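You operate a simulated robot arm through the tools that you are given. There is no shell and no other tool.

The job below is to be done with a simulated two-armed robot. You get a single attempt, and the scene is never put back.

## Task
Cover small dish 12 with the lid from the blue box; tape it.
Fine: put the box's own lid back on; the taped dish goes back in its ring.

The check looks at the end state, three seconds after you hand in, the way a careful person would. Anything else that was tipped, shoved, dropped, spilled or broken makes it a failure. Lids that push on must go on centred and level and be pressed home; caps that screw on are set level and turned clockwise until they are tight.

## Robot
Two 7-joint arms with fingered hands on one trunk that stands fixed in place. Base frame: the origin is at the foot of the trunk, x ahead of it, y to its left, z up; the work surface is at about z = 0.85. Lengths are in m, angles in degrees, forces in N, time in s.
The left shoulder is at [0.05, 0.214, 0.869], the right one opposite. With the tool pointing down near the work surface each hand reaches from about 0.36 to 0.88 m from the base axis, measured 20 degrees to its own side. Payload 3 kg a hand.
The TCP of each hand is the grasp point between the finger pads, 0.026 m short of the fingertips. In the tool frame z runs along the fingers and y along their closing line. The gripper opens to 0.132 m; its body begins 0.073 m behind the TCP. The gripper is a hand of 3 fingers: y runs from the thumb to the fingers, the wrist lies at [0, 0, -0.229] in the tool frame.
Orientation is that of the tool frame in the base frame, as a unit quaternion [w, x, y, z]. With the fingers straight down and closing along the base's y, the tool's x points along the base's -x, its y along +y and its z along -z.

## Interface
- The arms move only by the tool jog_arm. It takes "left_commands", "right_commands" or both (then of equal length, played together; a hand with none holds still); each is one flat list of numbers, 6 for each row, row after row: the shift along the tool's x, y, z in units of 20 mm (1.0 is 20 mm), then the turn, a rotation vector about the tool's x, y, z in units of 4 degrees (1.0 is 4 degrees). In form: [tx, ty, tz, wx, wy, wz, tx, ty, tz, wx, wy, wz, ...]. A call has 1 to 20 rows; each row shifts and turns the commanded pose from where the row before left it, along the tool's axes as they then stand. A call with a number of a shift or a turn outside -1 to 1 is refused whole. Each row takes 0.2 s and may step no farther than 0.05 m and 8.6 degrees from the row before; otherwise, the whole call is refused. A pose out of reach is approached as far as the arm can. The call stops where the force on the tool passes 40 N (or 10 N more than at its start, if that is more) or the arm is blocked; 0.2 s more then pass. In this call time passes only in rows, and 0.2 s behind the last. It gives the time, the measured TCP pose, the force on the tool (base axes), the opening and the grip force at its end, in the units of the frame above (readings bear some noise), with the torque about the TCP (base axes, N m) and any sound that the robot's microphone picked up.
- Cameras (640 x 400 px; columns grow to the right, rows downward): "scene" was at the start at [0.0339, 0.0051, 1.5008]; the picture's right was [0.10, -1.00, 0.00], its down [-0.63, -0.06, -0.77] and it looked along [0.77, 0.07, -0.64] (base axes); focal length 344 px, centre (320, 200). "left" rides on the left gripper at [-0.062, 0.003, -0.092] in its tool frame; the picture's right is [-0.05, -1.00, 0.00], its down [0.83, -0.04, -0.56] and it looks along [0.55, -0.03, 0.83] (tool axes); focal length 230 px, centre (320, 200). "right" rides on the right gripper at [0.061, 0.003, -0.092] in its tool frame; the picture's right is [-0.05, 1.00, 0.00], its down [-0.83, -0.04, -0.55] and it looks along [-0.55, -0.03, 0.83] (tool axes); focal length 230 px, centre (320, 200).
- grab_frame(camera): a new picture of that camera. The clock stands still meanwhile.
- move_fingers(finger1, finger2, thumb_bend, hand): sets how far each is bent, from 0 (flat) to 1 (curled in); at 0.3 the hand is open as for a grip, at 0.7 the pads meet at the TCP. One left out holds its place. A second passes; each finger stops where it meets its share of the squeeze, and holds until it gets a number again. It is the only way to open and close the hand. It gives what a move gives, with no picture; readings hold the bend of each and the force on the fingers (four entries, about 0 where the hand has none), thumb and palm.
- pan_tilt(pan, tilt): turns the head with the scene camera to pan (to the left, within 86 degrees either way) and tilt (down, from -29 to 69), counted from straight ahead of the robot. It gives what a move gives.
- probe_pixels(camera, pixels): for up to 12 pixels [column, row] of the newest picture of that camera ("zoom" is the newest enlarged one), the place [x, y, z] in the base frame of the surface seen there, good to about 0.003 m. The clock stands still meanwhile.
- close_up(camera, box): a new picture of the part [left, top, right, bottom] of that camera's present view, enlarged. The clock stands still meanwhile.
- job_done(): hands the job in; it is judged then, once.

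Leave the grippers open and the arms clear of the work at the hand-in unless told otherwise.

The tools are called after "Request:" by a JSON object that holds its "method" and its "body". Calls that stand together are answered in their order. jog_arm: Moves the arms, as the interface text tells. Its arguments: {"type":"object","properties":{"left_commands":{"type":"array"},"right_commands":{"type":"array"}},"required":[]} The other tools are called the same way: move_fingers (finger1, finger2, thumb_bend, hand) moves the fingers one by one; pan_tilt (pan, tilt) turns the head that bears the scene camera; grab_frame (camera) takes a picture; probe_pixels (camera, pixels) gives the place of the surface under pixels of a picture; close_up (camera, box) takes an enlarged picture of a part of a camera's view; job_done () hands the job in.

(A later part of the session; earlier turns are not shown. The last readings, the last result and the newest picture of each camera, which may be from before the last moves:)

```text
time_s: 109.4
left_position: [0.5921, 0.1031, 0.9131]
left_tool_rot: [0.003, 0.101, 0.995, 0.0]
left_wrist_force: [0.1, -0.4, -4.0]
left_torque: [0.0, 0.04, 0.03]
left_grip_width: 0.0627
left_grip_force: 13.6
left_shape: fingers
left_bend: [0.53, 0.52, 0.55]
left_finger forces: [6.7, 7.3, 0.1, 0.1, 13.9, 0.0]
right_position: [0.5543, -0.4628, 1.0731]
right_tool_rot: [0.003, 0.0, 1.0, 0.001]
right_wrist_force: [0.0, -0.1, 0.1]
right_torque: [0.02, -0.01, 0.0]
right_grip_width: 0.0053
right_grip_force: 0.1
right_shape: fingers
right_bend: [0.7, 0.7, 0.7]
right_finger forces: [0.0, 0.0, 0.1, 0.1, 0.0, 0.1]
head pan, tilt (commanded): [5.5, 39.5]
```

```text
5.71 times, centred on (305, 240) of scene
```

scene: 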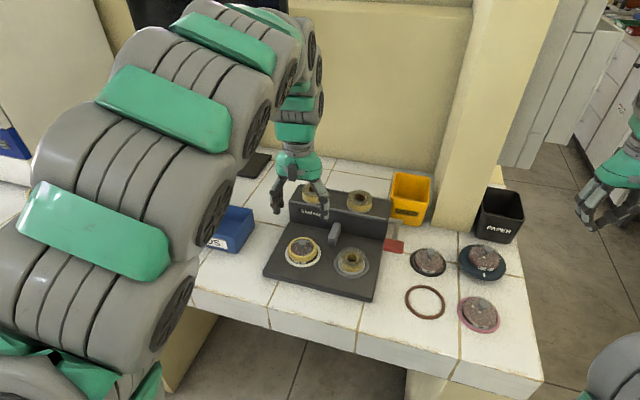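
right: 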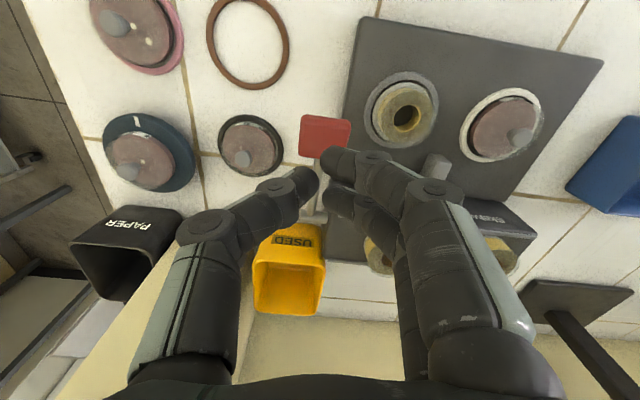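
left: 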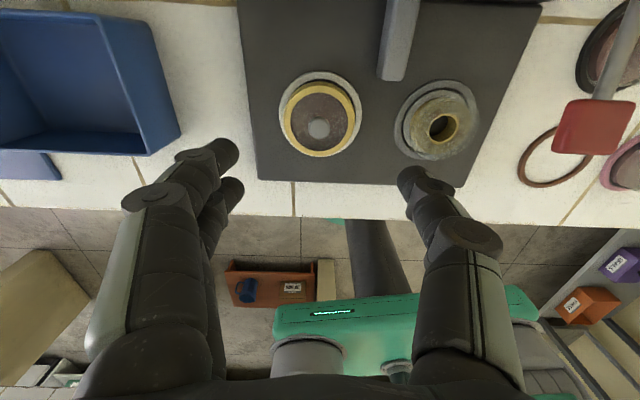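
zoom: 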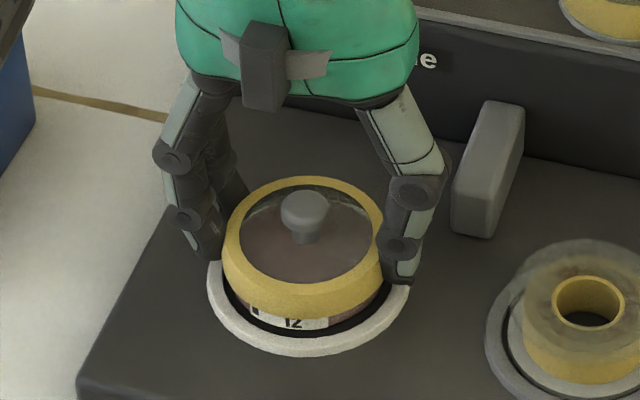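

It lifts cleanly with the dish (4 N). I'll raise to z of about 1.03 and carry it back toward the brown ring.

Request:
{"method": "jog_arm", "body": {"left_commands": [0, 0, -0.4, 0, 0, 0, 0, 0, -0.7, 0, 0, 0, 0, 0, -0.8, 0, 0, 0, 0, 0, -0.8, 0, 0, 0, 0, 0, -0.8, 0, 0, 0, 0, 0, -0.8, 0, 0, 0, 0, 0, -0.8, 0, 0, 0, 0, 0, -0.6, 0, 0, 0, 0, 0, -0.3, 0, 0, 0]}}

Request:
{"method": "jog_arm", "body": {"left_commands": [0.05, -0.4, 0, 0, 0, 0, 0.09, -0.72, 0, 0, 0, 0, 0.095, -0.76, 0, 0, 0, 0, 0.095, -0.76, 0, 0, 0, 0, 0.095, -0.76, 0, 0, 0, 0, 0.095, -0.76, 0, 0, 0, 0, 0.095, -0.76, 0, 0, 0, 0, 0.095, -0.76, 0, 0, 0, 0, 0.095, -0.76, 0, 0, 0, 0, 0.095, -0.76, 0, 0, 0, 0, 0.095, -0.76, 0, 0, 0, 0, 0.095, -0.76, 0, 0, 0, 0, 0.095, -0.76, 0, 0, 0, 0, 0.095, -0.76, 0, 0, 0, 0, 0.095, -0.76, 0, 0, 0, 0, 0.095, -0.76, 0, 0, 0, 0, 0.095, -0.76, 0, 0, 0, 0, 0.095, -0.76, 0, 0, 0, 0, 0.095, -0.76, 0, 0, 0, 0, 0.09, -0.68, 0, 0, 0, 0]}}

Request:
{"method": "grab_frame", "body": {"camera": "left"}}

Request:
{"method": "close_up", "body": {"camera": "left", "box": [200, 30, 440, 250]}}

Request:
{"method": "grab_frame", "body": {"camera": "scene"}}

```text
time_s: 111.4
left_position: [0.5929, 0.1043, 1.0344]
left_tool_rot: [0.003, 0.101, 0.995, 0.001]
left_wrist_force: [-0.8, 0.1, -0.8]
left_torque: [-0.01, -0.03, -0.01]
left_grip_width: 0.0627
left_grip_force: 14.3
left_shape: fingers
left_bend: [0.53, 0.52, 0.55]
left_finger forces: [6.9, 7.4, 0.1, 0.0, 14.0, 0.1]
right_position: [0.5553, -0.4635, 1.0729]
right_tool_rot: [0.003, 0.001, 1.0, -0.001]
right_wrist_force: [-0.7, 0.1, -0.2]
right_torque: [-0.01, -0.02, 0.01]
right_grip_width: 0.005
right_grip_force: 0.1
right_shape: fingers
right_bend: [0.7, 0.7, 0.7]
right_finger forces: [0.0, 0.1, 0.0, 0.1, 0.1, 0.1]
head pan, tilt (commanded): [5.5, 39.5]
```

```text
time_s: 115.6
left_position: [0.4968, -0.1797, 1.0331]
left_tool_rot: [0.003, 0.101, 0.995, 0.001]
left_wrist_force: [0.0, -0.6, -0.8]
left_torque: [0.0, 0.01, 0.01]
left_grip_width: 0.0625
left_grip_force: 14.3
left_shape: fingers
left_bend: [0.53, 0.52, 0.55]
left_finger forces: [7.1, 7.6, 0.0, 0.0, 14.0, 0.0]
right_position: [0.5548, -0.4631, 1.0739]
right_tool_rot: [0.004, 0.001, 1.0, 0.0]
right_wrist_force: [0.4, 0.0, 0.3]
right_torque: [0.0, 0.01, 0.02]
right_grip_width: 0.0052
right_grip_force: 0.0
right_shape: fingers
right_bend: [0.7, 0.7, 0.7]
right_finger forces: [0.0, 0.0, 0.1, 0.0, 0.0, 0.0]
head pan, tilt (commanded): [5.5, 39.5]
```

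```text
taken
```

left: 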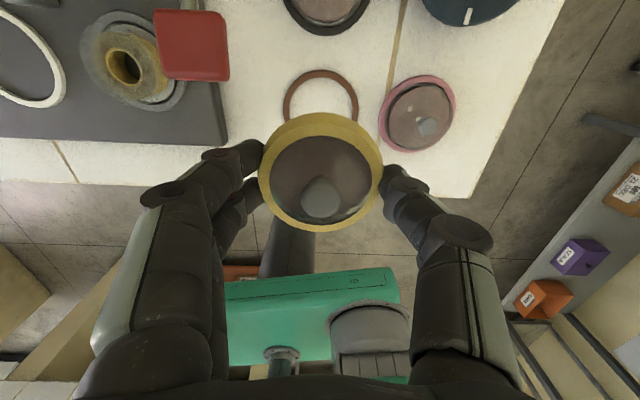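

```text
1.82 times, centred on (320, 140) of left
```

zoom: 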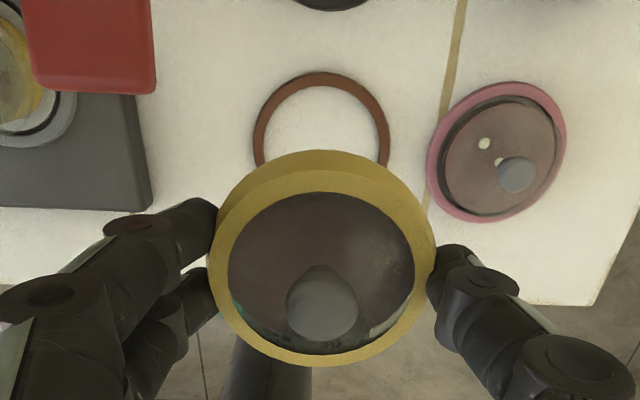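

```text
taken
```

scene: 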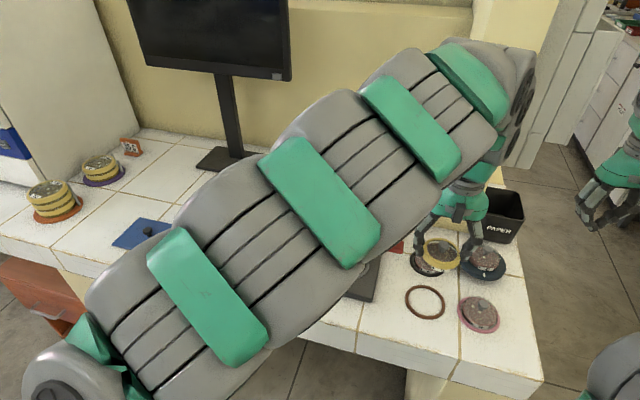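

The empty brown ring is visible ahead of the held dish (top of band at zoom (322,78)). I'll probe its band to fit the centre.

Request:
{"method": "close_up", "body": {"camera": "left", "box": [260, 50, 380, 130]}}

Request:
{"method": "probe_pixels", "body": {"camera": "zoom", "pixels": [[322, 118], [145, 245], [492, 255], [205, 170], [440, 175], [270, 128], [375, 130], [160, 215], [480, 220], [138, 280], [500, 285], [322, 200]]}}

```text
5.00 times, centred on (320, 90) of left
```

zoom: 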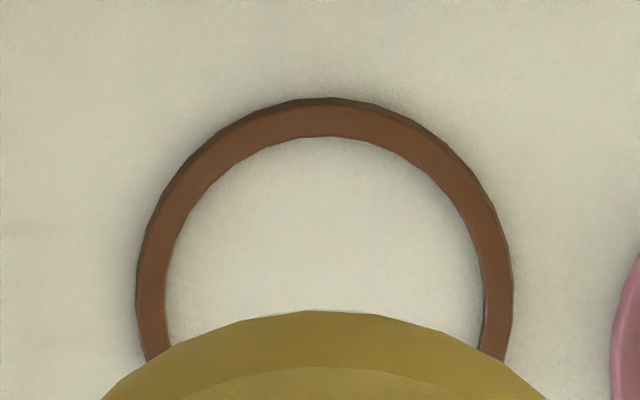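

```text
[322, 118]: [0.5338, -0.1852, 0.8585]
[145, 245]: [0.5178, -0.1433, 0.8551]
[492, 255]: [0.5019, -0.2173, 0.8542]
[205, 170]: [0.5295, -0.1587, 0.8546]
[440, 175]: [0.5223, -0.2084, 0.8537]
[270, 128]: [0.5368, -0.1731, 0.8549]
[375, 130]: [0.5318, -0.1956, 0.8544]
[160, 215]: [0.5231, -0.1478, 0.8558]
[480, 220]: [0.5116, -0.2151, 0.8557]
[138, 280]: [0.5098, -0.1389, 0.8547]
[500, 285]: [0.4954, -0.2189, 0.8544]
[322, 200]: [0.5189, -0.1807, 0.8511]
```

Both methods put the brown ring's centre at about (0.495, -0.179). The dish's centre is within 1 mm of the TCP, so I'm nearly above it. I'll trim under 1 mm and descend to TCP 0.906 (dish bottom about 16 mm above the table), then check.

Request:
{"method": "jog_arm", "body": {"left_commands": [0.046, 0.026, 0.4, 0, 0, 0, 0, 0, 0.8, 0, 0, 0, 0, 0, 0.9, 0, 0, 0, 0, 0, 0.9, 0, 0, 0, 0, 0, 0.9, 0, 0, 0, 0, 0, 0.9, 0, 0, 0, 0, 0, 0.8, 0, 0, 0, 0, 0, 0.5, 0, 0, 0, 0, 0, 0.25, 0, 0, 0]}}

Request:
{"method": "close_up", "body": {"camera": "left", "box": [200, 70, 440, 230]}}

Request:
{"method": "close_up", "body": {"camera": "scene", "box": [393, 260, 463, 325]}}

```text
time_s: 117.6
left_position: [0.4958, -0.1765, 0.9062]
left_tool_rot: [0.001, 0.101, 0.995, 0.001]
left_wrist_force: [-0.6, 0.3, -0.3]
left_torque: [0.0, -0.01, 0.02]
left_grip_width: 0.0627
left_grip_force: 13.8
left_shape: fingers
left_bend: [0.53, 0.52, 0.55]
left_finger forces: [7.0, 7.3, 0.0, 0.1, 14.0, 0.1]
right_position: [0.5558, -0.4623, 1.0734]
right_tool_rot: [0.004, 0.0, 1.0, 0.001]
right_wrist_force: [-0.5, 0.4, -0.1]
right_torque: [-0.01, 0.0, 0.0]
right_grip_width: 0.0054
right_grip_force: 0.1
right_shape: fingers
right_bend: [0.7, 0.7, 0.7]
right_finger forces: [0.0, 0.0, 0.0, 0.0, 0.0, 0.0]
head pan, tilt (commanded): [5.5, 39.5]
```

```text
2.50 times, centred on (320, 150) of left
```

zoom: 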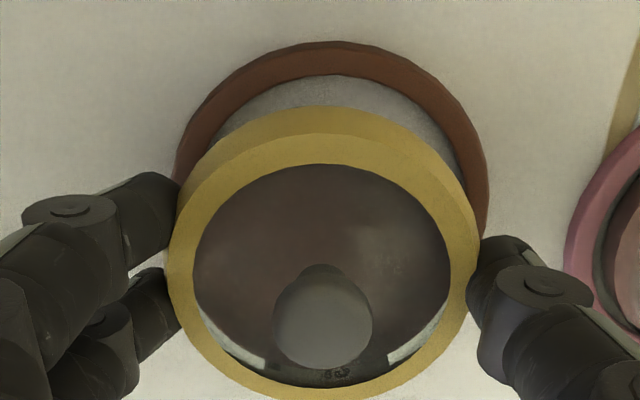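

```text
6.15 times, centred on (428, 292) of scene
```

zoom: 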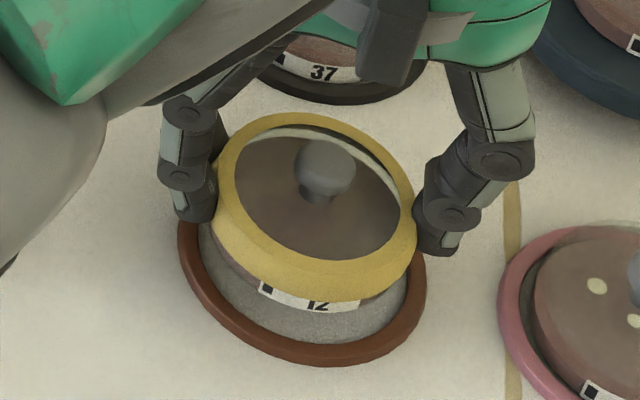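

The dish needs about 2 mm more in -y to be centred on the ring. I'll apply that and lower 8 mm, then recheck.

Request:
{"method": "jog_arm", "body": {"left_commands": [-0.045, -0.093, 0.1, 0, 0, 0, 0, 0, 0.15, 0, 0, 0, 0, 0, 0.15, 0, 0, 0]}}

Request:
{"method": "close_up", "body": {"camera": "left", "box": [200, 70, 440, 230]}}

Request:
{"method": "close_up", "body": {"camera": "scene", "box": [393, 260, 463, 325]}}

```text
time_s: 118.4
left_position: [0.4971, -0.1806, 0.8985]
left_tool_rot: [0.003, 0.102, 0.995, 0.001]
left_wrist_force: [0.7, -0.6, -2.0]
left_torque: [0.0, 0.03, 0.0]
left_grip_width: 0.0626
left_grip_force: 14.3
left_shape: fingers
left_bend: [0.53, 0.52, 0.55]
left_finger forces: [7.0, 7.4, 0.0, 0.0, 13.9, 0.1]
right_position: [0.5543, -0.4625, 1.0732]
right_tool_rot: [0.004, 0.0, 1.0, 0.0]
right_wrist_force: [0.4, 0.0, 0.2]
right_torque: [0.01, 0.01, 0.0]
right_grip_width: 0.0052
right_grip_force: 0.0
right_shape: fingers
right_bend: [0.7, 0.7, 0.7]
right_finger forces: [0.1, 0.1, 0.0, 0.0, 0.0, 0.0]
head pan, tilt (commanded): [5.5, 39.5]
```

```text
2.50 times, centred on (320, 150) of left
```

zoom: 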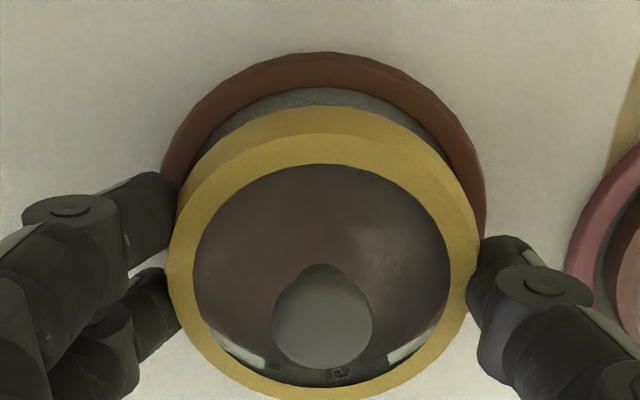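

```text
6.15 times, centred on (428, 292) of scene
```

zoom: 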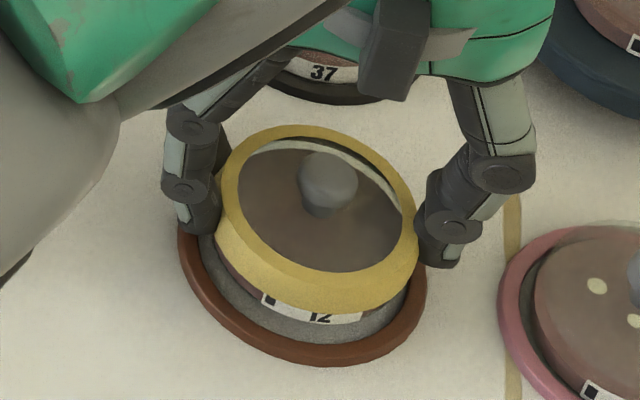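

Aligned within about 1 mm by both views. I'll lower in small steps to set it on the table inside the ring.

Request:
{"method": "jog_arm", "body": {"left_commands": [0, 0.02, 0.1, 0, 0, 0, 0, 0, 0.1, 0, 0, 0, 0, 0, 0.1, 0, 0, 0]}}

Request:
{"method": "close_up", "body": {"camera": "scene", "box": [393, 260, 463, 325]}}

Request:
{"method": "jog_arm", "body": {"left_commands": [0, 0, 0.05, 0, 0, 0, 0, 0, 0.05, 0, 0, 0]}}

Request:
{"method": "close_up", "body": {"camera": "scene", "box": [393, 260, 463, 325]}}

```text
time_s: 119.2
left_position: [0.4955, -0.1788, 0.8911]
left_tool_rot: [0.003, 0.101, 0.995, 0.001]
left_wrist_force: [0.4, 0.4, -3.7]
left_torque: [0.0, -0.01, 0.01]
left_grip_width: 0.0628
left_grip_force: 13.7
left_shape: fingers
left_bend: [0.53, 0.52, 0.55]
left_finger forces: [6.9, 7.4, 0.0, 0.1, 13.9, 0.0]
right_position: [0.5552, -0.4624, 1.0737]
right_tool_rot: [0.004, 0.0, 1.0, 0.001]
right_wrist_force: [0.0, 0.2, 0.5]
right_torque: [0.02, -0.02, -0.03]
right_grip_width: 0.0051
right_grip_force: 0.1
right_shape: fingers
right_bend: [0.7, 0.7, 0.7]
right_finger forces: [0.1, 0.1, 0.0, 0.1, 0.0, 0.0]
head pan, tilt (commanded): [5.5, 39.5]
```

```text
6.15 times, centred on (428, 292) of scene
```

zoom: 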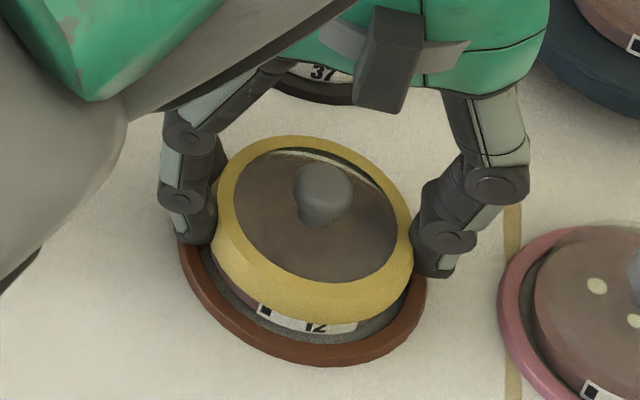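

```text
time_s: 119.8
left_position: [0.4981, -0.178, 0.891]
left_tool_rot: [0.003, 0.102, 0.995, 0.0]
left_wrist_force: [0.1, 0.3, -1.4]
left_torque: [0.03, 0.0, 0.02]
left_grip_width: 0.0629
left_grip_force: 14.7
left_shape: fingers
left_bend: [0.53, 0.52, 0.55]
left_finger forces: [7.0, 7.4, 0.0, 0.0, 14.0, 0.0]
right_position: [0.5539, -0.4625, 1.0737]
right_tool_rot: [0.003, 0.0, 1.0, 0.001]
right_wrist_force: [-0.2, -0.2, 0.1]
right_torque: [0.03, 0.02, 0.0]
right_grip_width: 0.0051
right_grip_force: 0.1
right_shape: fingers
right_bend: [0.7, 0.7, 0.7]
right_finger forces: [0.0, 0.1, 0.0, 0.0, 0.0, 0.0]
head pan, tilt (commanded): [5.5, 39.5]
```

```text
6.15 times, centred on (428, 292) of scene
```

zoom: 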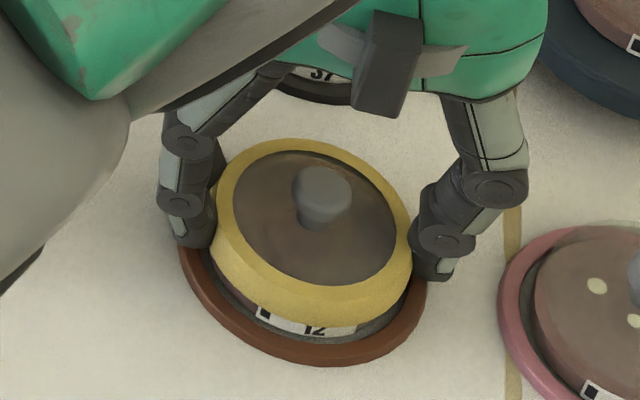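

Nearly down (wrist load shrinking). Two more 1 mm steps.

Request:
{"method": "jog_arm", "body": {"left_commands": [0, 0, 0.05, 0, 0, 0, 0, 0, 0.05, 0, 0, 0]}}

Request:
{"method": "close_up", "body": {"camera": "scene", "box": [393, 260, 463, 325]}}

```text
time_s: 120.4
left_position: [0.4967, -0.1789, 0.8881]
left_tool_rot: [0.002, 0.102, 0.995, 0.001]
left_wrist_force: [-0.1, 0.7, 2.8]
left_torque: [-0.08, -0.01, 0.04]
left_grip_width: 0.0626
left_grip_force: 14.5
left_shape: fingers
left_bend: [0.53, 0.52, 0.55]
left_finger forces: [7.2, 7.7, 0.0, 0.0, 13.9, 0.0]
right_position: [0.5559, -0.461, 1.0725]
right_tool_rot: [0.003, 0.0, 1.0, 0.0]
right_wrist_force: [0.5, -1.0, 0.0]
right_torque: [-0.01, 0.0, -0.01]
right_grip_width: 0.0052
right_grip_force: 0.0
right_shape: fingers
right_bend: [0.7, 0.7, 0.7]
right_finger forces: [0.0, 0.0, 0.0, 0.1, 0.0, 0.0]
head pan, tilt (commanded): [5.5, 39.5]
```

```text
6.15 times, centred on (428, 292) of scene
```

zoom: 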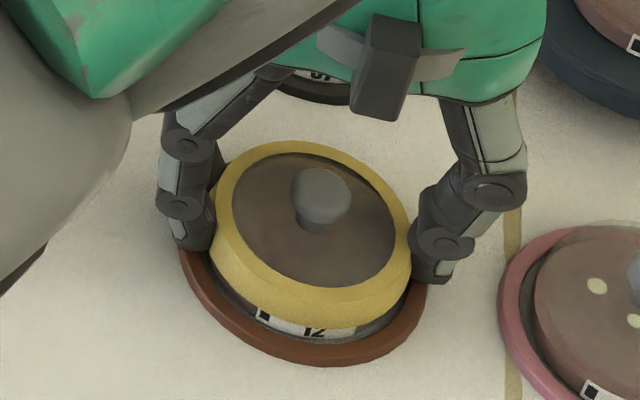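

Contact: the dish rests on the table within the ring. I'll open the fingers and rise.

Request:
{"method": "move_fingers", "body": {"hand": "left", "finger1": 0.49, "finger2": 0.49, "thumb_bend": 0.5}}

Request:
{"method": "move_fingers", "body": {"hand": "left", "finger1": 0.45, "finger2": 0.45, "thumb_bend": 0.46}}

Request:
{"method": "close_up", "body": {"camera": "scene", "box": [393, 260, 463, 325]}}

```text
time_s: 121.4
left_position: [0.4966, -0.179, 0.8885]
left_tool_rot: [0.003, 0.102, 0.995, 0.001]
left_wrist_force: [0.0, -0.9, -0.1]
left_torque: [0.0, 0.0, -0.01]
left_grip_width: 0.0692
left_grip_force: 0.1
left_shape: fingers
left_bend: [0.49, 0.49, 0.5]
left_finger forces: [0.0, 0.1, 0.0, 0.1, 0.2, 0.0]
right_position: [0.5549, -0.4627, 1.0719]
right_tool_rot: [0.003, 0.0, 1.0, 0.001]
right_wrist_force: [0.1, -0.5, -0.9]
right_torque: [-0.03, -0.01, -0.02]
right_grip_width: 0.0052
right_grip_force: 0.1
right_shape: fingers
right_bend: [0.7, 0.7, 0.7]
right_finger forces: [0.0, 0.1, 0.0, 0.1, 0.0, 0.0]
head pan, tilt (commanded): [5.5, 39.5]
```

```text
time_s: 122.4
left_position: [0.4963, -0.1794, 0.8875]
left_tool_rot: [0.003, 0.101, 0.995, 0.0]
left_wrist_force: [0.2, 0.1, -0.1]
left_torque: [-0.03, 0.0, 0.02]
left_grip_width: 0.0823
left_grip_force: 0.0
left_shape: fingers
left_bend: [0.45, 0.45, 0.46]
left_finger forces: [0.0, 0.1, 0.0, 0.0, 0.1, 0.0]
right_position: [0.5547, -0.4623, 1.0732]
right_tool_rot: [0.003, 0.0, 1.0, 0.001]
right_wrist_force: [0.1, 0.3, -0.3]
right_torque: [-0.01, -0.02, 0.0]
right_grip_width: 0.0053
right_grip_force: 0.1
right_shape: fingers
right_bend: [0.7, 0.7, 0.7]
right_finger forces: [0.1, 0.0, 0.1, 0.1, 0.0, 0.0]
head pan, tilt (commanded): [5.5, 39.5]
```

```text
6.15 times, centred on (428, 292) of scene
```

zoom: 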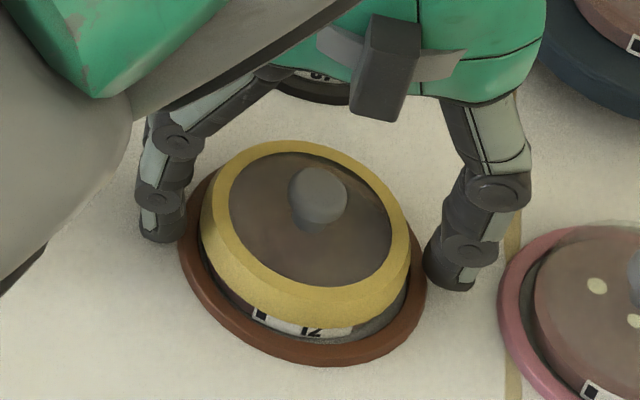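

Released. I'll raise the hand straight up to z of about 1.05 and check the dish in its ring.

Request:
{"method": "jog_arm", "body": {"left_commands": [0, 0, -0.4, 0, 0, 0, 0, 0, -0.8, 0, 0, 0, 0, 0, -1, 0, 0, 0, 0, 0, -1, 0, 0, 0, 0, 0, -1, 0, 0, 0, 0, 0, -1, 0, 0, 0, 0, 0, -1, 0, 0, 0, 0, 0, -1, 0, 0, 0, 0, 0, -1, 0, 0, 0]}}

Request:
{"method": "close_up", "body": {"camera": "scene", "box": [400, 275, 455, 320]}}

Request:
{"method": "close_up", "body": {"camera": "left", "box": [250, 50, 370, 150]}}

```text
time_s: 124.4
left_position: [0.4953, -0.1792, 1.0524]
left_tool_rot: [0.002, 0.102, 0.995, 0.001]
left_wrist_force: [0.2, 0.2, -0.4]
left_torque: [0.01, 0.0, 0.05]
left_grip_width: 0.0823
left_grip_force: 0.1
left_shape: fingers
left_bend: [0.45, 0.45, 0.46]
left_finger forces: [0.0, 0.1, 0.0, 0.0, 0.1, 0.0]
right_position: [0.5545, -0.4625, 1.0735]
right_tool_rot: [0.003, -0.001, 1.0, 0.0]
right_wrist_force: [0.5, -0.4, 0.0]
right_torque: [0.02, 0.01, -0.01]
right_grip_width: 0.0053
right_grip_force: 0.1
right_shape: fingers
right_bend: [0.7, 0.7, 0.7]
right_finger forces: [0.0, 0.0, 0.1, 0.1, 0.0, 0.0]
head pan, tilt (commanded): [5.5, 39.5]
```

```text
8.89 times, centred on (428, 298) of scene
```

zoom: 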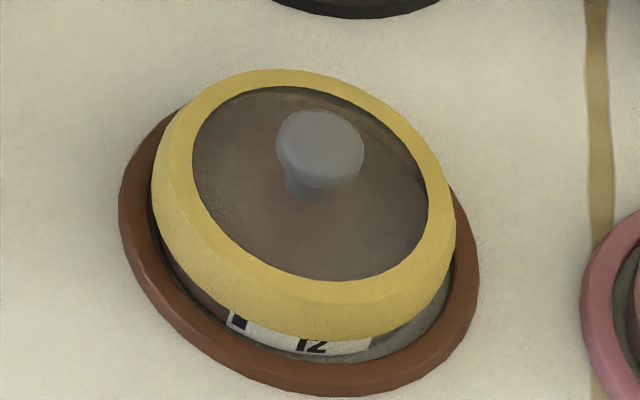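

```text
4.00 times, centred on (310, 100) of left
```

zoom: 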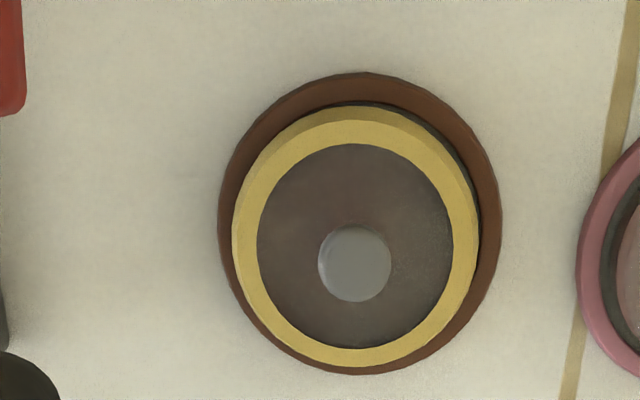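

The taped dish is in the brown ring, sitting a bit toward the left side. I'll probe the tape band's top at four places to be sure it is flat and not riding on the ring.

Request:
{"method": "close_up", "body": {"camera": "left", "box": [250, 50, 370, 150]}}

Request:
{"method": "probe_pixels", "body": {"camera": "zoom", "pixels": [[248, 235], [465, 225], [350, 133], [365, 357], [275, 170], [445, 165], [270, 300], [445, 300], [355, 260], [228, 235], [490, 225], [355, 85]]}}

Request:
{"method": "close_up", "body": {"camera": "scene", "box": [400, 275, 455, 320]}}

Request:
{"method": "probe_pixels", "body": {"camera": "zoom", "pixels": [[180, 160], [440, 230], [280, 78], [330, 292], [230, 250], [400, 280], [370, 110], [210, 100], [300, 330], [320, 130], [140, 220], [465, 240]]}}

```text
4.00 times, centred on (310, 100) of left
```

zoom: 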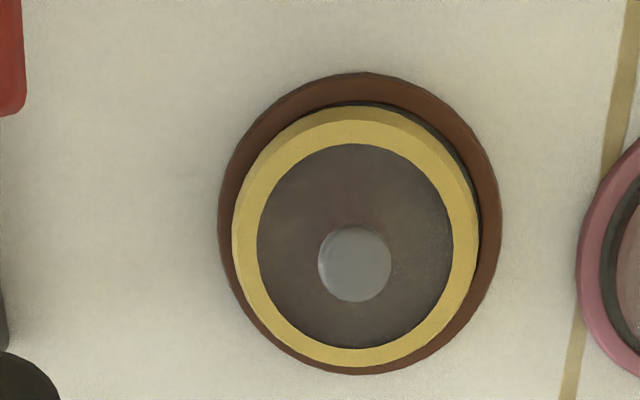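

```text
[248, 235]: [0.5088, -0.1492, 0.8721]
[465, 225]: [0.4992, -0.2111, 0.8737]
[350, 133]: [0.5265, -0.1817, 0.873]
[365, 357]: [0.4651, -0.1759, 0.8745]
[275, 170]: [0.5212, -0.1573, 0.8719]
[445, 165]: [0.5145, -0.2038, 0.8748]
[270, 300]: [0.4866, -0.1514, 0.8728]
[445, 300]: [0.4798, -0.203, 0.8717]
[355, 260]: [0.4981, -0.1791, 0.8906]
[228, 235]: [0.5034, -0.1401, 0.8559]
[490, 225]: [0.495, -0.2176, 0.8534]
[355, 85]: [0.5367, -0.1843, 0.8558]
```

```text
8.89 times, centred on (428, 298) of scene
```

zoom: 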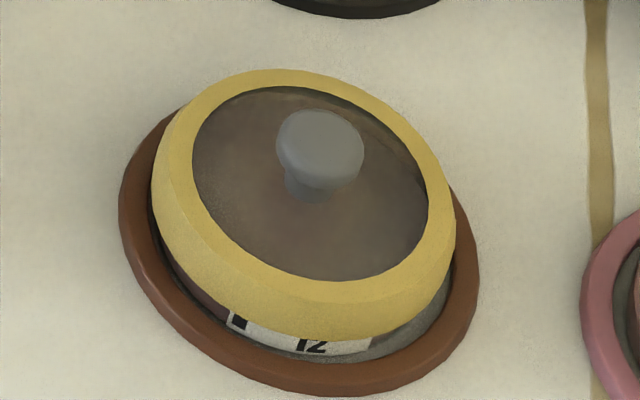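

```text
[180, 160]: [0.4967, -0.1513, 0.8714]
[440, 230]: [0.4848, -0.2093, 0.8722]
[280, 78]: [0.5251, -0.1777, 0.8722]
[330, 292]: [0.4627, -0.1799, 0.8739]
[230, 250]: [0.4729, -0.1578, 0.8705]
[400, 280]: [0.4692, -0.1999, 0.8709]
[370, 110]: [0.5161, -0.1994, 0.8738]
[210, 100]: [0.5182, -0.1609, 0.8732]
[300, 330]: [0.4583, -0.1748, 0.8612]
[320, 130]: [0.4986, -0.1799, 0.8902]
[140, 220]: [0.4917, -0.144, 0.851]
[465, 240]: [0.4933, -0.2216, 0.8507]
```

The band's top is flat (0.872–0.875 all round), and the dish is centred in its ring within about 1 mm. Next is the box lid: I'll carry the left hand back to the left, over the lid lying at about (0.628, 0.512), in two legs at this height.

Request:
{"method": "jog_arm", "body": {"left_commands": [0.011, 0.976, 0, 0, 0, 0, 0.011, 0.976, 0, 0, 0, 0, 0.011, 0.976, 0, 0, 0, 0, 0.011, 0.976, 0, 0, 0, 0, 0.011, 0.976, 0, 0, 0, 0, 0.011, 0.976, 0, 0, 0, 0, 0.011, 0.976, 0, 0, 0, 0, 0.011, 0.976, 0, 0, 0, 0, 0.011, 0.976, 0, 0, 0, 0, 0.011, 0.976, 0, 0, 0, 0, 0.011, 0.976, 0, 0, 0, 0, 0.011, 0.976, 0, 0, 0, 0, 0.011, 0.976, 0, 0, 0, 0, 0.011, 0.976, 0, 0, 0, 0, 0.011, 0.976, 0, 0, 0, 0, 0.011, 0.976, 0, 0, 0, 0, 0.011, 0.976, 0, 0, 0, 0, 0.011, 0.976, 0, 0, 0, 0]}}

Request:
{"method": "jog_arm", "body": {"left_commands": [0.011, 0.976, 0, 0, 0, 0, 0.011, 0.976, 0, 0, 0, 0, 0.011, 0.976, 0, 0, 0, 0, 0.011, 0.976, 0, 0, 0, 0, 0.011, 0.976, 0, 0, 0, 0, 0.011, 0.976, 0, 0, 0, 0, 0.011, 0.976, 0, 0, 0, 0, 0.011, 0.976, 0, 0, 0, 0, 0.011, 0.976, 0, 0, 0, 0, 0.011, 0.976, 0, 0, 0, 0, 0.011, 0.976, 0, 0, 0, 0, 0.011, 0.976, 0, 0, 0, 0, 0.011, 0.976, 0, 0, 0, 0, 0.011, 0.976, 0, 0, 0, 0, 0.011, 0.976, 0, 0, 0, 0, 0.011, 0.976, 0, 0, 0, 0, 0.011, 0.976, 0, 0, 0, 0, 0.011, 0.976, 0, 0, 0, 0]}}

Request:
{"method": "grab_frame", "body": {"camera": "scene"}}

Request:
{"method": "grab_frame", "body": {"camera": "left"}}

```text
time_s: 128.2
left_position: [0.5631, 0.1652, 1.0539]
left_tool_rot: [0.003, 0.102, 0.995, 0.0]
left_wrist_force: [1.2, 0.0, -0.4]
left_torque: [0.0, 0.0, -0.01]
left_grip_width: 0.0822
left_grip_force: 0.1
left_shape: fingers
left_bend: [0.45, 0.45, 0.46]
left_finger forces: [0.0, 0.1, 0.0, 0.0, 0.0, 0.1]
right_position: [0.5546, -0.4628, 1.072]
right_tool_rot: [0.004, -0.001, 1.0, 0.001]
right_wrist_force: [0.7, 1.1, -0.1]
right_torque: [-0.01, 0.01, -0.03]
right_grip_width: 0.0055
right_grip_force: 0.1
right_shape: fingers
right_bend: [0.7, 0.7, 0.7]
right_finger forces: [0.0, 0.1, 0.0, 0.0, 0.0, 0.1]
head pan, tilt (commanded): [5.5, 39.5]
```

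```text
time_s: 132.0
left_position: [0.6302, 0.5104, 1.0552]
left_tool_rot: [0.003, 0.101, 0.995, 0.0]
left_wrist_force: [0.5, -0.3, -1.1]
left_torque: [-0.05, 0.01, 0.04]
left_grip_width: 0.0826
left_grip_force: 0.0
left_shape: fingers
left_bend: [0.45, 0.45, 0.46]
left_finger forces: [0.1, 0.0, 0.0, 0.1, 0.0, 0.0]
right_position: [0.5547, -0.4627, 1.0727]
right_tool_rot: [0.004, 0.001, 1.0, 0.001]
right_wrist_force: [-0.9, -0.2, 0.1]
right_torque: [0.0, 0.01, -0.02]
right_grip_width: 0.0051
right_grip_force: 0.0
right_shape: fingers
right_bend: [0.7, 0.7, 0.7]
right_finger forces: [0.0, 0.0, 0.1, 0.0, 0.0, 0.0]
head pan, tilt (commanded): [5.5, 39.5]
```

```text
taken
```

scene: 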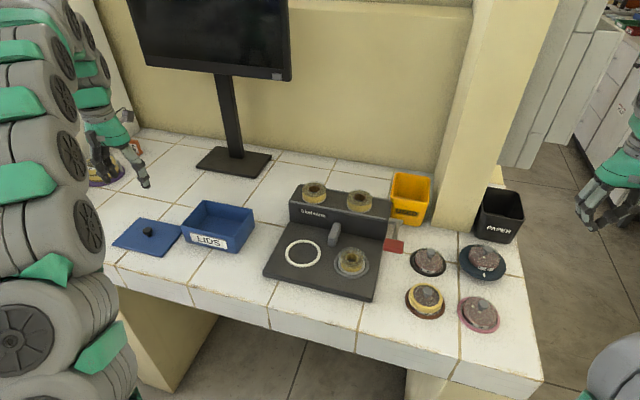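

```text
taken
```

left: 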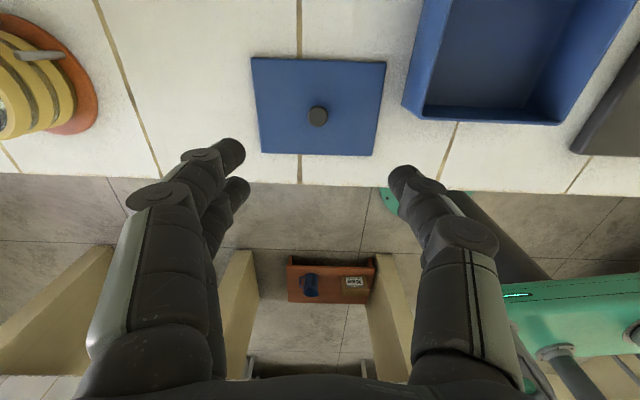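

I see the lid with its knob at (318,116), and part of the box rim. I'll probe the lid's corners, the knob and the box rim edges to get the yaw of each.

Request:
{"method": "probe_pixels", "body": {"camera": "left", "pixels": [[254, 60], [383, 66], [373, 153], [264, 152], [318, 116], [318, 108], [310, 116], [326, 116], [404, 106], [559, 123], [422, 10], [380, 110]]}}

Request:
{"method": "close_up", "body": {"camera": "left", "box": [240, 40, 400, 170]}}

Request:
{"method": "close_up", "body": {"camera": "scene", "box": [100, 190, 270, 270]}}

Request:
{"method": "probe_pixels", "body": {"camera": "zoom", "pixels": [[55, 225], [245, 260], [300, 155], [165, 110], [185, 148], [310, 135], [375, 45], [580, 80], [490, 170], [470, 225], [320, 200], [590, 130]]}}

```text
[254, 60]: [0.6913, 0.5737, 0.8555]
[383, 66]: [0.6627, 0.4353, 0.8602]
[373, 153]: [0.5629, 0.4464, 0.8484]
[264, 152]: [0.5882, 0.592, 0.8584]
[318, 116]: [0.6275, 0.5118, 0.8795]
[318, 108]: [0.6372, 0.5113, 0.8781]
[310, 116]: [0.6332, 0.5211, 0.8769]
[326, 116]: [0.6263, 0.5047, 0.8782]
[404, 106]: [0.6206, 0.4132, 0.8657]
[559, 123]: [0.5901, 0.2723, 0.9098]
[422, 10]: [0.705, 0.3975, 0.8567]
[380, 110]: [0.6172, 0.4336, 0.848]
```

```text
3.08 times, centred on (320, 105) of left
```

zoom: 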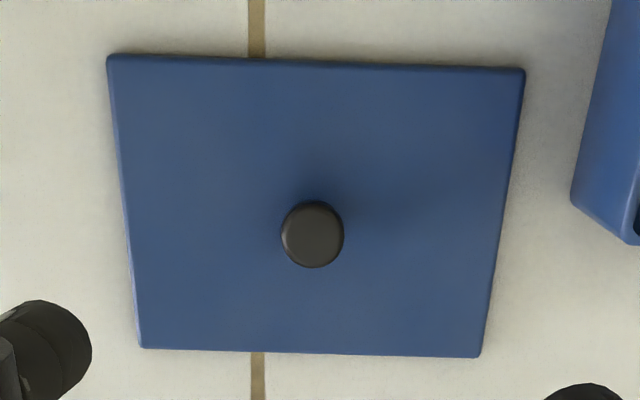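

```text
3.76 times, centred on (185, 230) of scene
```

zoom: 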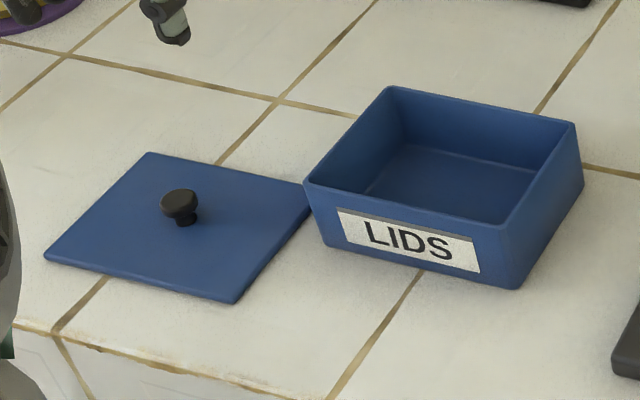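

```text
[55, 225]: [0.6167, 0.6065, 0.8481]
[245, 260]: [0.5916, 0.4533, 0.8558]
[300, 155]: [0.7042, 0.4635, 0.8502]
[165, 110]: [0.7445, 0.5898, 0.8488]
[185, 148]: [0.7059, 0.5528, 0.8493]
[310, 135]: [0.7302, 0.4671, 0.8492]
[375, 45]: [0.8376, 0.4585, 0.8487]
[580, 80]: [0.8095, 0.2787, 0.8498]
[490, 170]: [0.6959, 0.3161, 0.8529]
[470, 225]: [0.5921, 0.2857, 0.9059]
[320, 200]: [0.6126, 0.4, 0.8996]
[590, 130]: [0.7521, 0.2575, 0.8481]
```

The lid's yaw (about 10.8°) and the box's yaw (about 11.6°) differ by under 1°. The knob is at about (0.628, 0.5125), top z about 0.879. I'll pre-close to 0.58, align over the knob and descend to z = 0.92 to check.

Request:
{"method": "move_fingers", "body": {"hand": "left", "finger1": 0.58, "finger2": 0.58, "thumb_bend": 0.58}}

Request:
{"method": "jog_arm", "body": {"left_commands": [0.13, 0.08, 0.75, 0, 0, 0, 0, 0, 1, 0, 0, 0, 0, 0, 1, 0, 0, 0, 0, 0, 1, 0, 0, 0, 0, 0, 1, 0, 0, 0, 0, 0, 1, 0, 0, 0, 0, 0, 1, 0, 0, 0]}}

Request:
{"method": "close_up", "body": {"camera": "left", "box": [240, 100, 400, 210]}}

Request:
{"method": "close_up", "body": {"camera": "scene", "box": [100, 170, 200, 260]}}

```text
time_s: 133.0
left_position: [0.63, 0.5111, 1.0538]
left_tool_rot: [0.003, 0.102, 0.995, 0.0]
left_wrist_force: [-0.3, 0.8, -0.3]
left_torque: [-0.02, -0.01, -0.07]
left_grip_width: 0.0452
left_grip_force: 0.0
left_shape: fingers
left_bend: [0.57, 0.57, 0.57]
left_finger forces: [0.1, 0.0, 0.0, 0.0, 0.1, 0.0]
right_position: [0.554, -0.4626, 1.0721]
right_tool_rot: [0.004, 0.0, 1.0, 0.001]
right_wrist_force: [-0.2, -0.2, 0.3]
right_torque: [-0.02, 0.01, 0.03]
right_grip_width: 0.0051
right_grip_force: 0.2
right_shape: fingers
right_bend: [0.7, 0.7, 0.7]
right_finger forces: [0.0, 0.1, 0.1, 0.0, 0.0, 0.1]
head pan, tilt (commanded): [5.5, 39.5]
```

```text
time_s: 134.6
left_position: [0.6295, 0.5108, 0.9191]
left_tool_rot: [0.002, 0.101, 0.995, 0.001]
left_wrist_force: [-0.4, -0.3, 0.8]
left_torque: [0.0, -0.01, -0.03]
left_grip_width: 0.0453
left_grip_force: 0.1
left_shape: fingers
left_bend: [0.57, 0.57, 0.57]
left_finger forces: [0.0, 0.0, 0.0, 0.0, 0.0, 0.0]
right_position: [0.555, -0.4635, 1.0732]
right_tool_rot: [0.004, 0.0, 1.0, 0.001]
right_wrist_force: [0.8, 0.1, -0.1]
right_torque: [0.0, 0.03, 0.0]
right_grip_width: 0.0053
right_grip_force: 0.1
right_shape: fingers
right_bend: [0.7, 0.7, 0.7]
right_finger forces: [0.1, 0.1, 0.0, 0.0, 0.0, 0.1]
head pan, tilt (commanded): [5.5, 39.5]
```

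```text
3.64 times, centred on (320, 155) of left
```

zoom: 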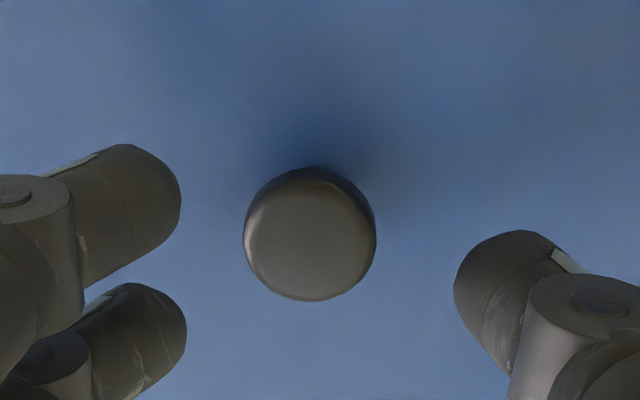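

```text
4.44 times, centred on (150, 215) of scene
```

zoom: 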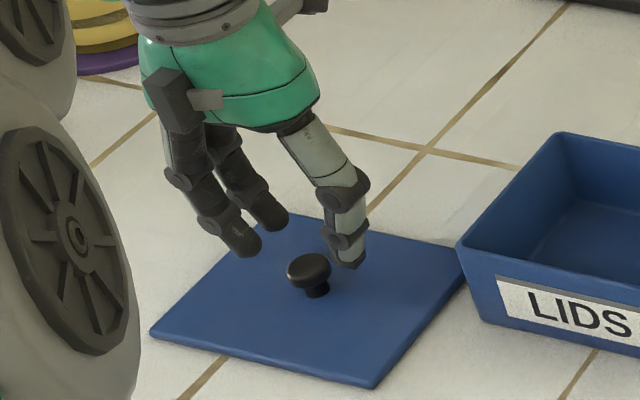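

The knob is within 1.3 mm of centre. I'll trim that and descend 25 mm to TCP 0.894.

Request:
{"method": "jog_arm", "body": {"left_commands": [0, 0.065, 0.4, 0, 0, 0, 0, 0, 0.4, 0, 0, 0, 0, 0, 0.3, 0, 0, 0, 0, 0, 0.15, 0, 0, 0]}}

Request:
{"method": "close_up", "body": {"camera": "scene", "box": [110, 190, 190, 260]}}

Request:
{"method": "close_up", "body": {"camera": "left", "box": [240, 100, 400, 210]}}

```text
time_s: 135.6
left_position: [0.6301, 0.5141, 0.8938]
left_tool_rot: [0.003, 0.101, 0.995, 0.001]
left_wrist_force: [0.7, -0.5, -0.4]
left_torque: [-0.02, 0.02, 0.0]
left_grip_width: 0.0451
left_grip_force: 0.1
left_shape: fingers
left_bend: [0.57, 0.57, 0.57]
left_finger forces: [0.1, 0.0, 0.0, 0.0, 0.1, 0.1]
right_position: [0.5538, -0.462, 1.0732]
right_tool_rot: [0.003, 0.0, 1.0, 0.0]
right_wrist_force: [-0.2, 0.0, -0.5]
right_torque: [0.03, -0.03, -0.02]
right_grip_width: 0.005
right_grip_force: 0.1
right_shape: fingers
right_bend: [0.7, 0.7, 0.7]
right_finger forces: [0.1, 0.0, 0.1, 0.0, 0.0, 0.0]
head pan, tilt (commanded): [5.5, 39.5]
```

```text
5.71 times, centred on (150, 225) of scene
```

zoom: 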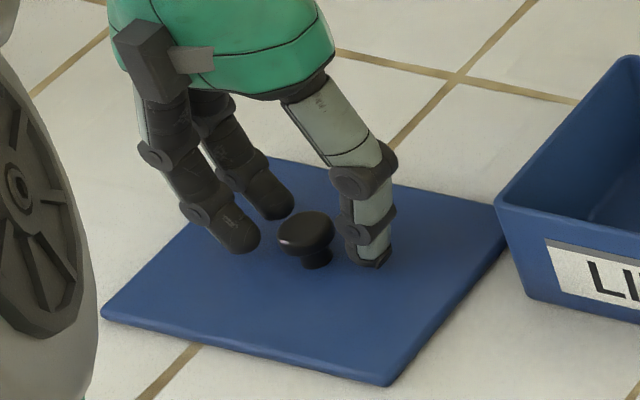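

```text
3.64 times, centred on (320, 155) of left
```

zoom: 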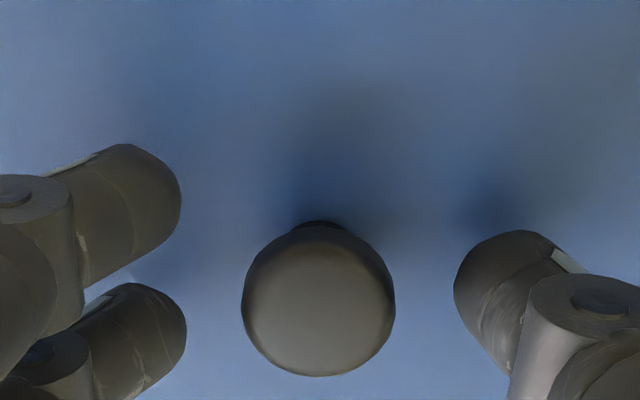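

The tips straddle the knob. I'll close to grip it.

Request:
{"method": "move_fingers", "body": {"hand": "left", "finger1": 0.75, "finger2": 0.75, "thumb_bend": 0.75}}

Request:
{"method": "close_up", "body": {"camera": "scene", "box": [110, 190, 190, 260]}}

Request:
{"method": "close_up", "body": {"camera": "left", "box": [240, 100, 400, 210]}}

```text
time_s: 136.6
left_position: [0.6298, 0.5134, 0.8937]
left_tool_rot: [0.002, 0.102, 0.995, 0.001]
left_wrist_force: [0.5, 0.7, 0.5]
left_torque: [0.01, 0.03, 0.0]
left_grip_width: 0.0121
left_grip_force: 14.1
left_shape: fingers
left_bend: [0.72, 0.71, 0.68]
left_finger forces: [4.9, 9.8, 0.0, 0.0, 13.1, 0.1]
right_position: [0.5552, -0.4629, 1.0733]
right_tool_rot: [0.004, 0.0, 1.0, 0.001]
right_wrist_force: [-0.6, 0.1, 0.7]
right_torque: [0.02, -0.03, -0.01]
right_grip_width: 0.0051
right_grip_force: 0.0
right_shape: fingers
right_bend: [0.7, 0.7, 0.7]
right_finger forces: [0.0, 0.1, 0.0, 0.0, 0.0, 0.0]
head pan, tilt (commanded): [5.5, 39.5]
```

```text
5.71 times, centred on (150, 225) of scene
```

zoom: 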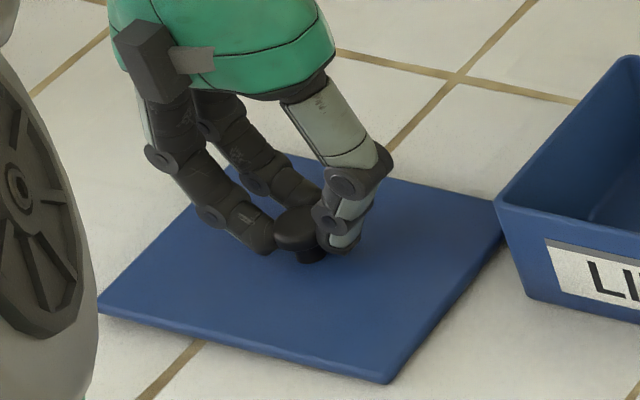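

```text
3.64 times, centred on (320, 155) of left
```

zoom: 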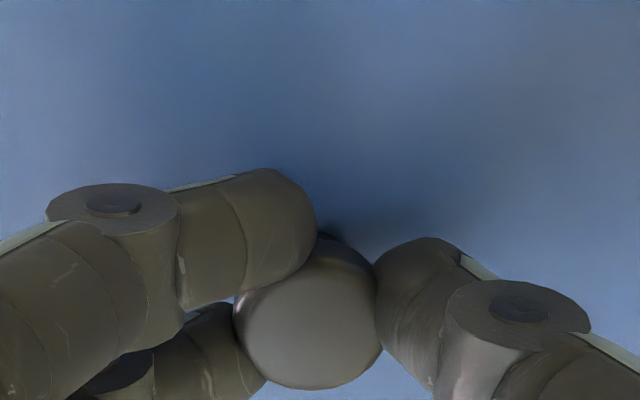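

Gripped (5, 10 and 13 N). I'll lift it straight up 11 cm, clear of the box rim, then examine its tilt.

Request:
{"method": "jog_arm", "body": {"left_commands": [0, 0, -0.3, 0, 0, 0, 0, 0, -0.6, 0, 0, 0, 0, 0, -0.9, 0, 0, 0, 0, 0, -0.9, 0, 0, 0, 0, 0, -0.9, 0, 0, 0, 0, 0, -0.9, 0, 0, 0, 0, 0, -0.7, 0, 0, 0, 0, 0, -0.3, 0, 0, 0]}}

Request:
{"method": "grab_frame", "body": {"camera": "scene"}}

Request:
{"method": "close_up", "body": {"camera": "scene", "box": [95, 130, 225, 230]}}

Request:
{"method": "close_up", "body": {"camera": "left", "box": [120, 20, 520, 260]}}

```text
time_s: 138.4
left_position: [0.6289, 0.5124, 1.0043]
left_tool_rot: [0.002, 0.101, 0.995, 0.001]
left_wrist_force: [-0.4, 0.3, 0.4]
left_torque: [0.03, 0.01, 0.02]
left_grip_width: 0.0117
left_grip_force: 13.9
left_shape: fingers
left_bend: [0.73, 0.71, 0.68]
left_finger forces: [5.1, 9.7, 0.0, 0.1, 13.1, 0.1]
right_position: [0.5541, -0.4621, 1.0724]
right_tool_rot: [0.004, 0.001, 1.0, 0.001]
right_wrist_force: [0.5, 0.2, 0.2]
right_torque: [-0.04, 0.01, 0.0]
right_grip_width: 0.005
right_grip_force: 0.1
right_shape: fingers
right_bend: [0.7, 0.7, 0.7]
right_finger forces: [0.0, 0.1, 0.0, 0.0, 0.0, 0.0]
head pan, tilt (commanded): [5.5, 39.5]
```

```text
taken
```

scene: 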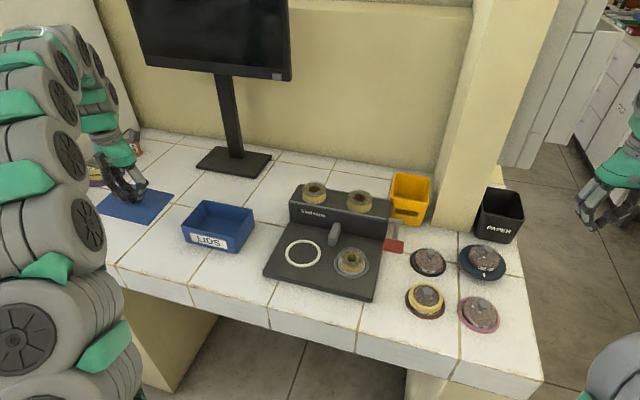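

```text
4.00 times, centred on (160, 180) of scene
```

zoom: 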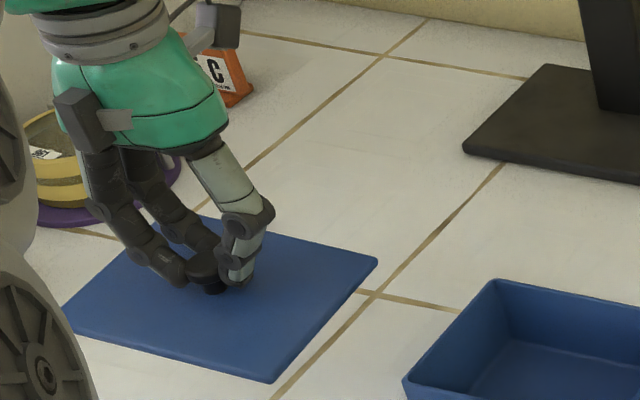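

```text
1.60 times, centred on (320, 140) of left
```

zoom: 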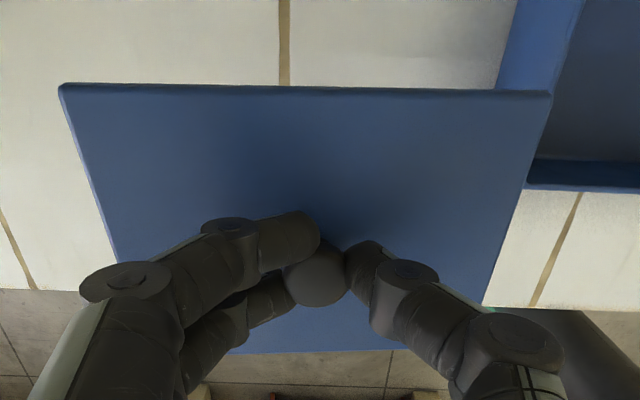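

I'll probe the lid plate at several points to measure its tilt.

Request:
{"method": "probe_pixels", "body": {"camera": "zoom", "pixels": [[80, 100], [535, 105], [300, 100], [490, 280], [130, 240], [330, 335], [440, 180], [150, 180], [250, 150], [400, 230], [240, 345], [440, 340]]}}

Request:
{"method": "close_up", "body": {"camera": "scene", "box": [95, 130, 225, 230]}}

Request:
{"method": "probe_pixels", "body": {"camera": "zoom", "pixels": [[365, 260], [270, 372], [80, 310], [200, 340], [300, 240], [320, 300], [150, 280], [250, 320], [120, 320], [330, 270], [280, 350], [110, 290]]}}

```text
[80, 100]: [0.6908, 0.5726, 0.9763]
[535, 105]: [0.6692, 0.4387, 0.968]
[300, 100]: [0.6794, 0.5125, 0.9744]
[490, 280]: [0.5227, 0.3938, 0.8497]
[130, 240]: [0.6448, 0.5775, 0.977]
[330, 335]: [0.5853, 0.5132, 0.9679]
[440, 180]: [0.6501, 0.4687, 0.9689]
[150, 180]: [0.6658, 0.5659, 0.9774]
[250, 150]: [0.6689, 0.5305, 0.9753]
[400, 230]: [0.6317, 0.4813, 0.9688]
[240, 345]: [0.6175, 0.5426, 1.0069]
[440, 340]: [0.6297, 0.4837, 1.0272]
```

```text
4.00 times, centred on (160, 180) of scene
```

zoom: 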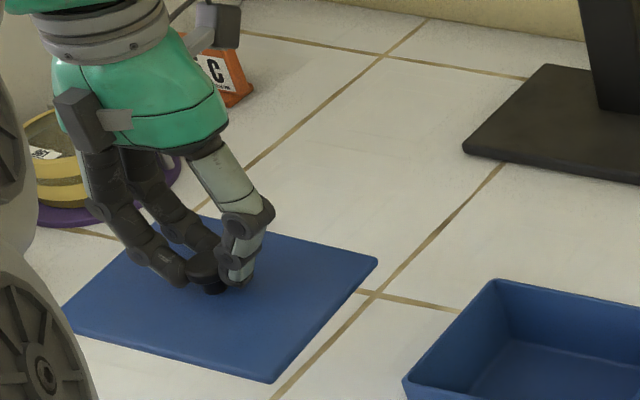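

```text
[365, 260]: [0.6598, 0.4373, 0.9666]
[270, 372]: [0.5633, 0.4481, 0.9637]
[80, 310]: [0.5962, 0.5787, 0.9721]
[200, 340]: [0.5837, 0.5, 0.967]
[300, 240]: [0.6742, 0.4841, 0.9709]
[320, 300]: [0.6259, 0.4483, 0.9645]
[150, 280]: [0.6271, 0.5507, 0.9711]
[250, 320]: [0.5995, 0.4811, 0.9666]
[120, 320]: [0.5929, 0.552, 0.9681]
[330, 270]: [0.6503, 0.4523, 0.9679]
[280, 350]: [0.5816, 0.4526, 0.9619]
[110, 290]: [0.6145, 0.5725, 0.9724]
```

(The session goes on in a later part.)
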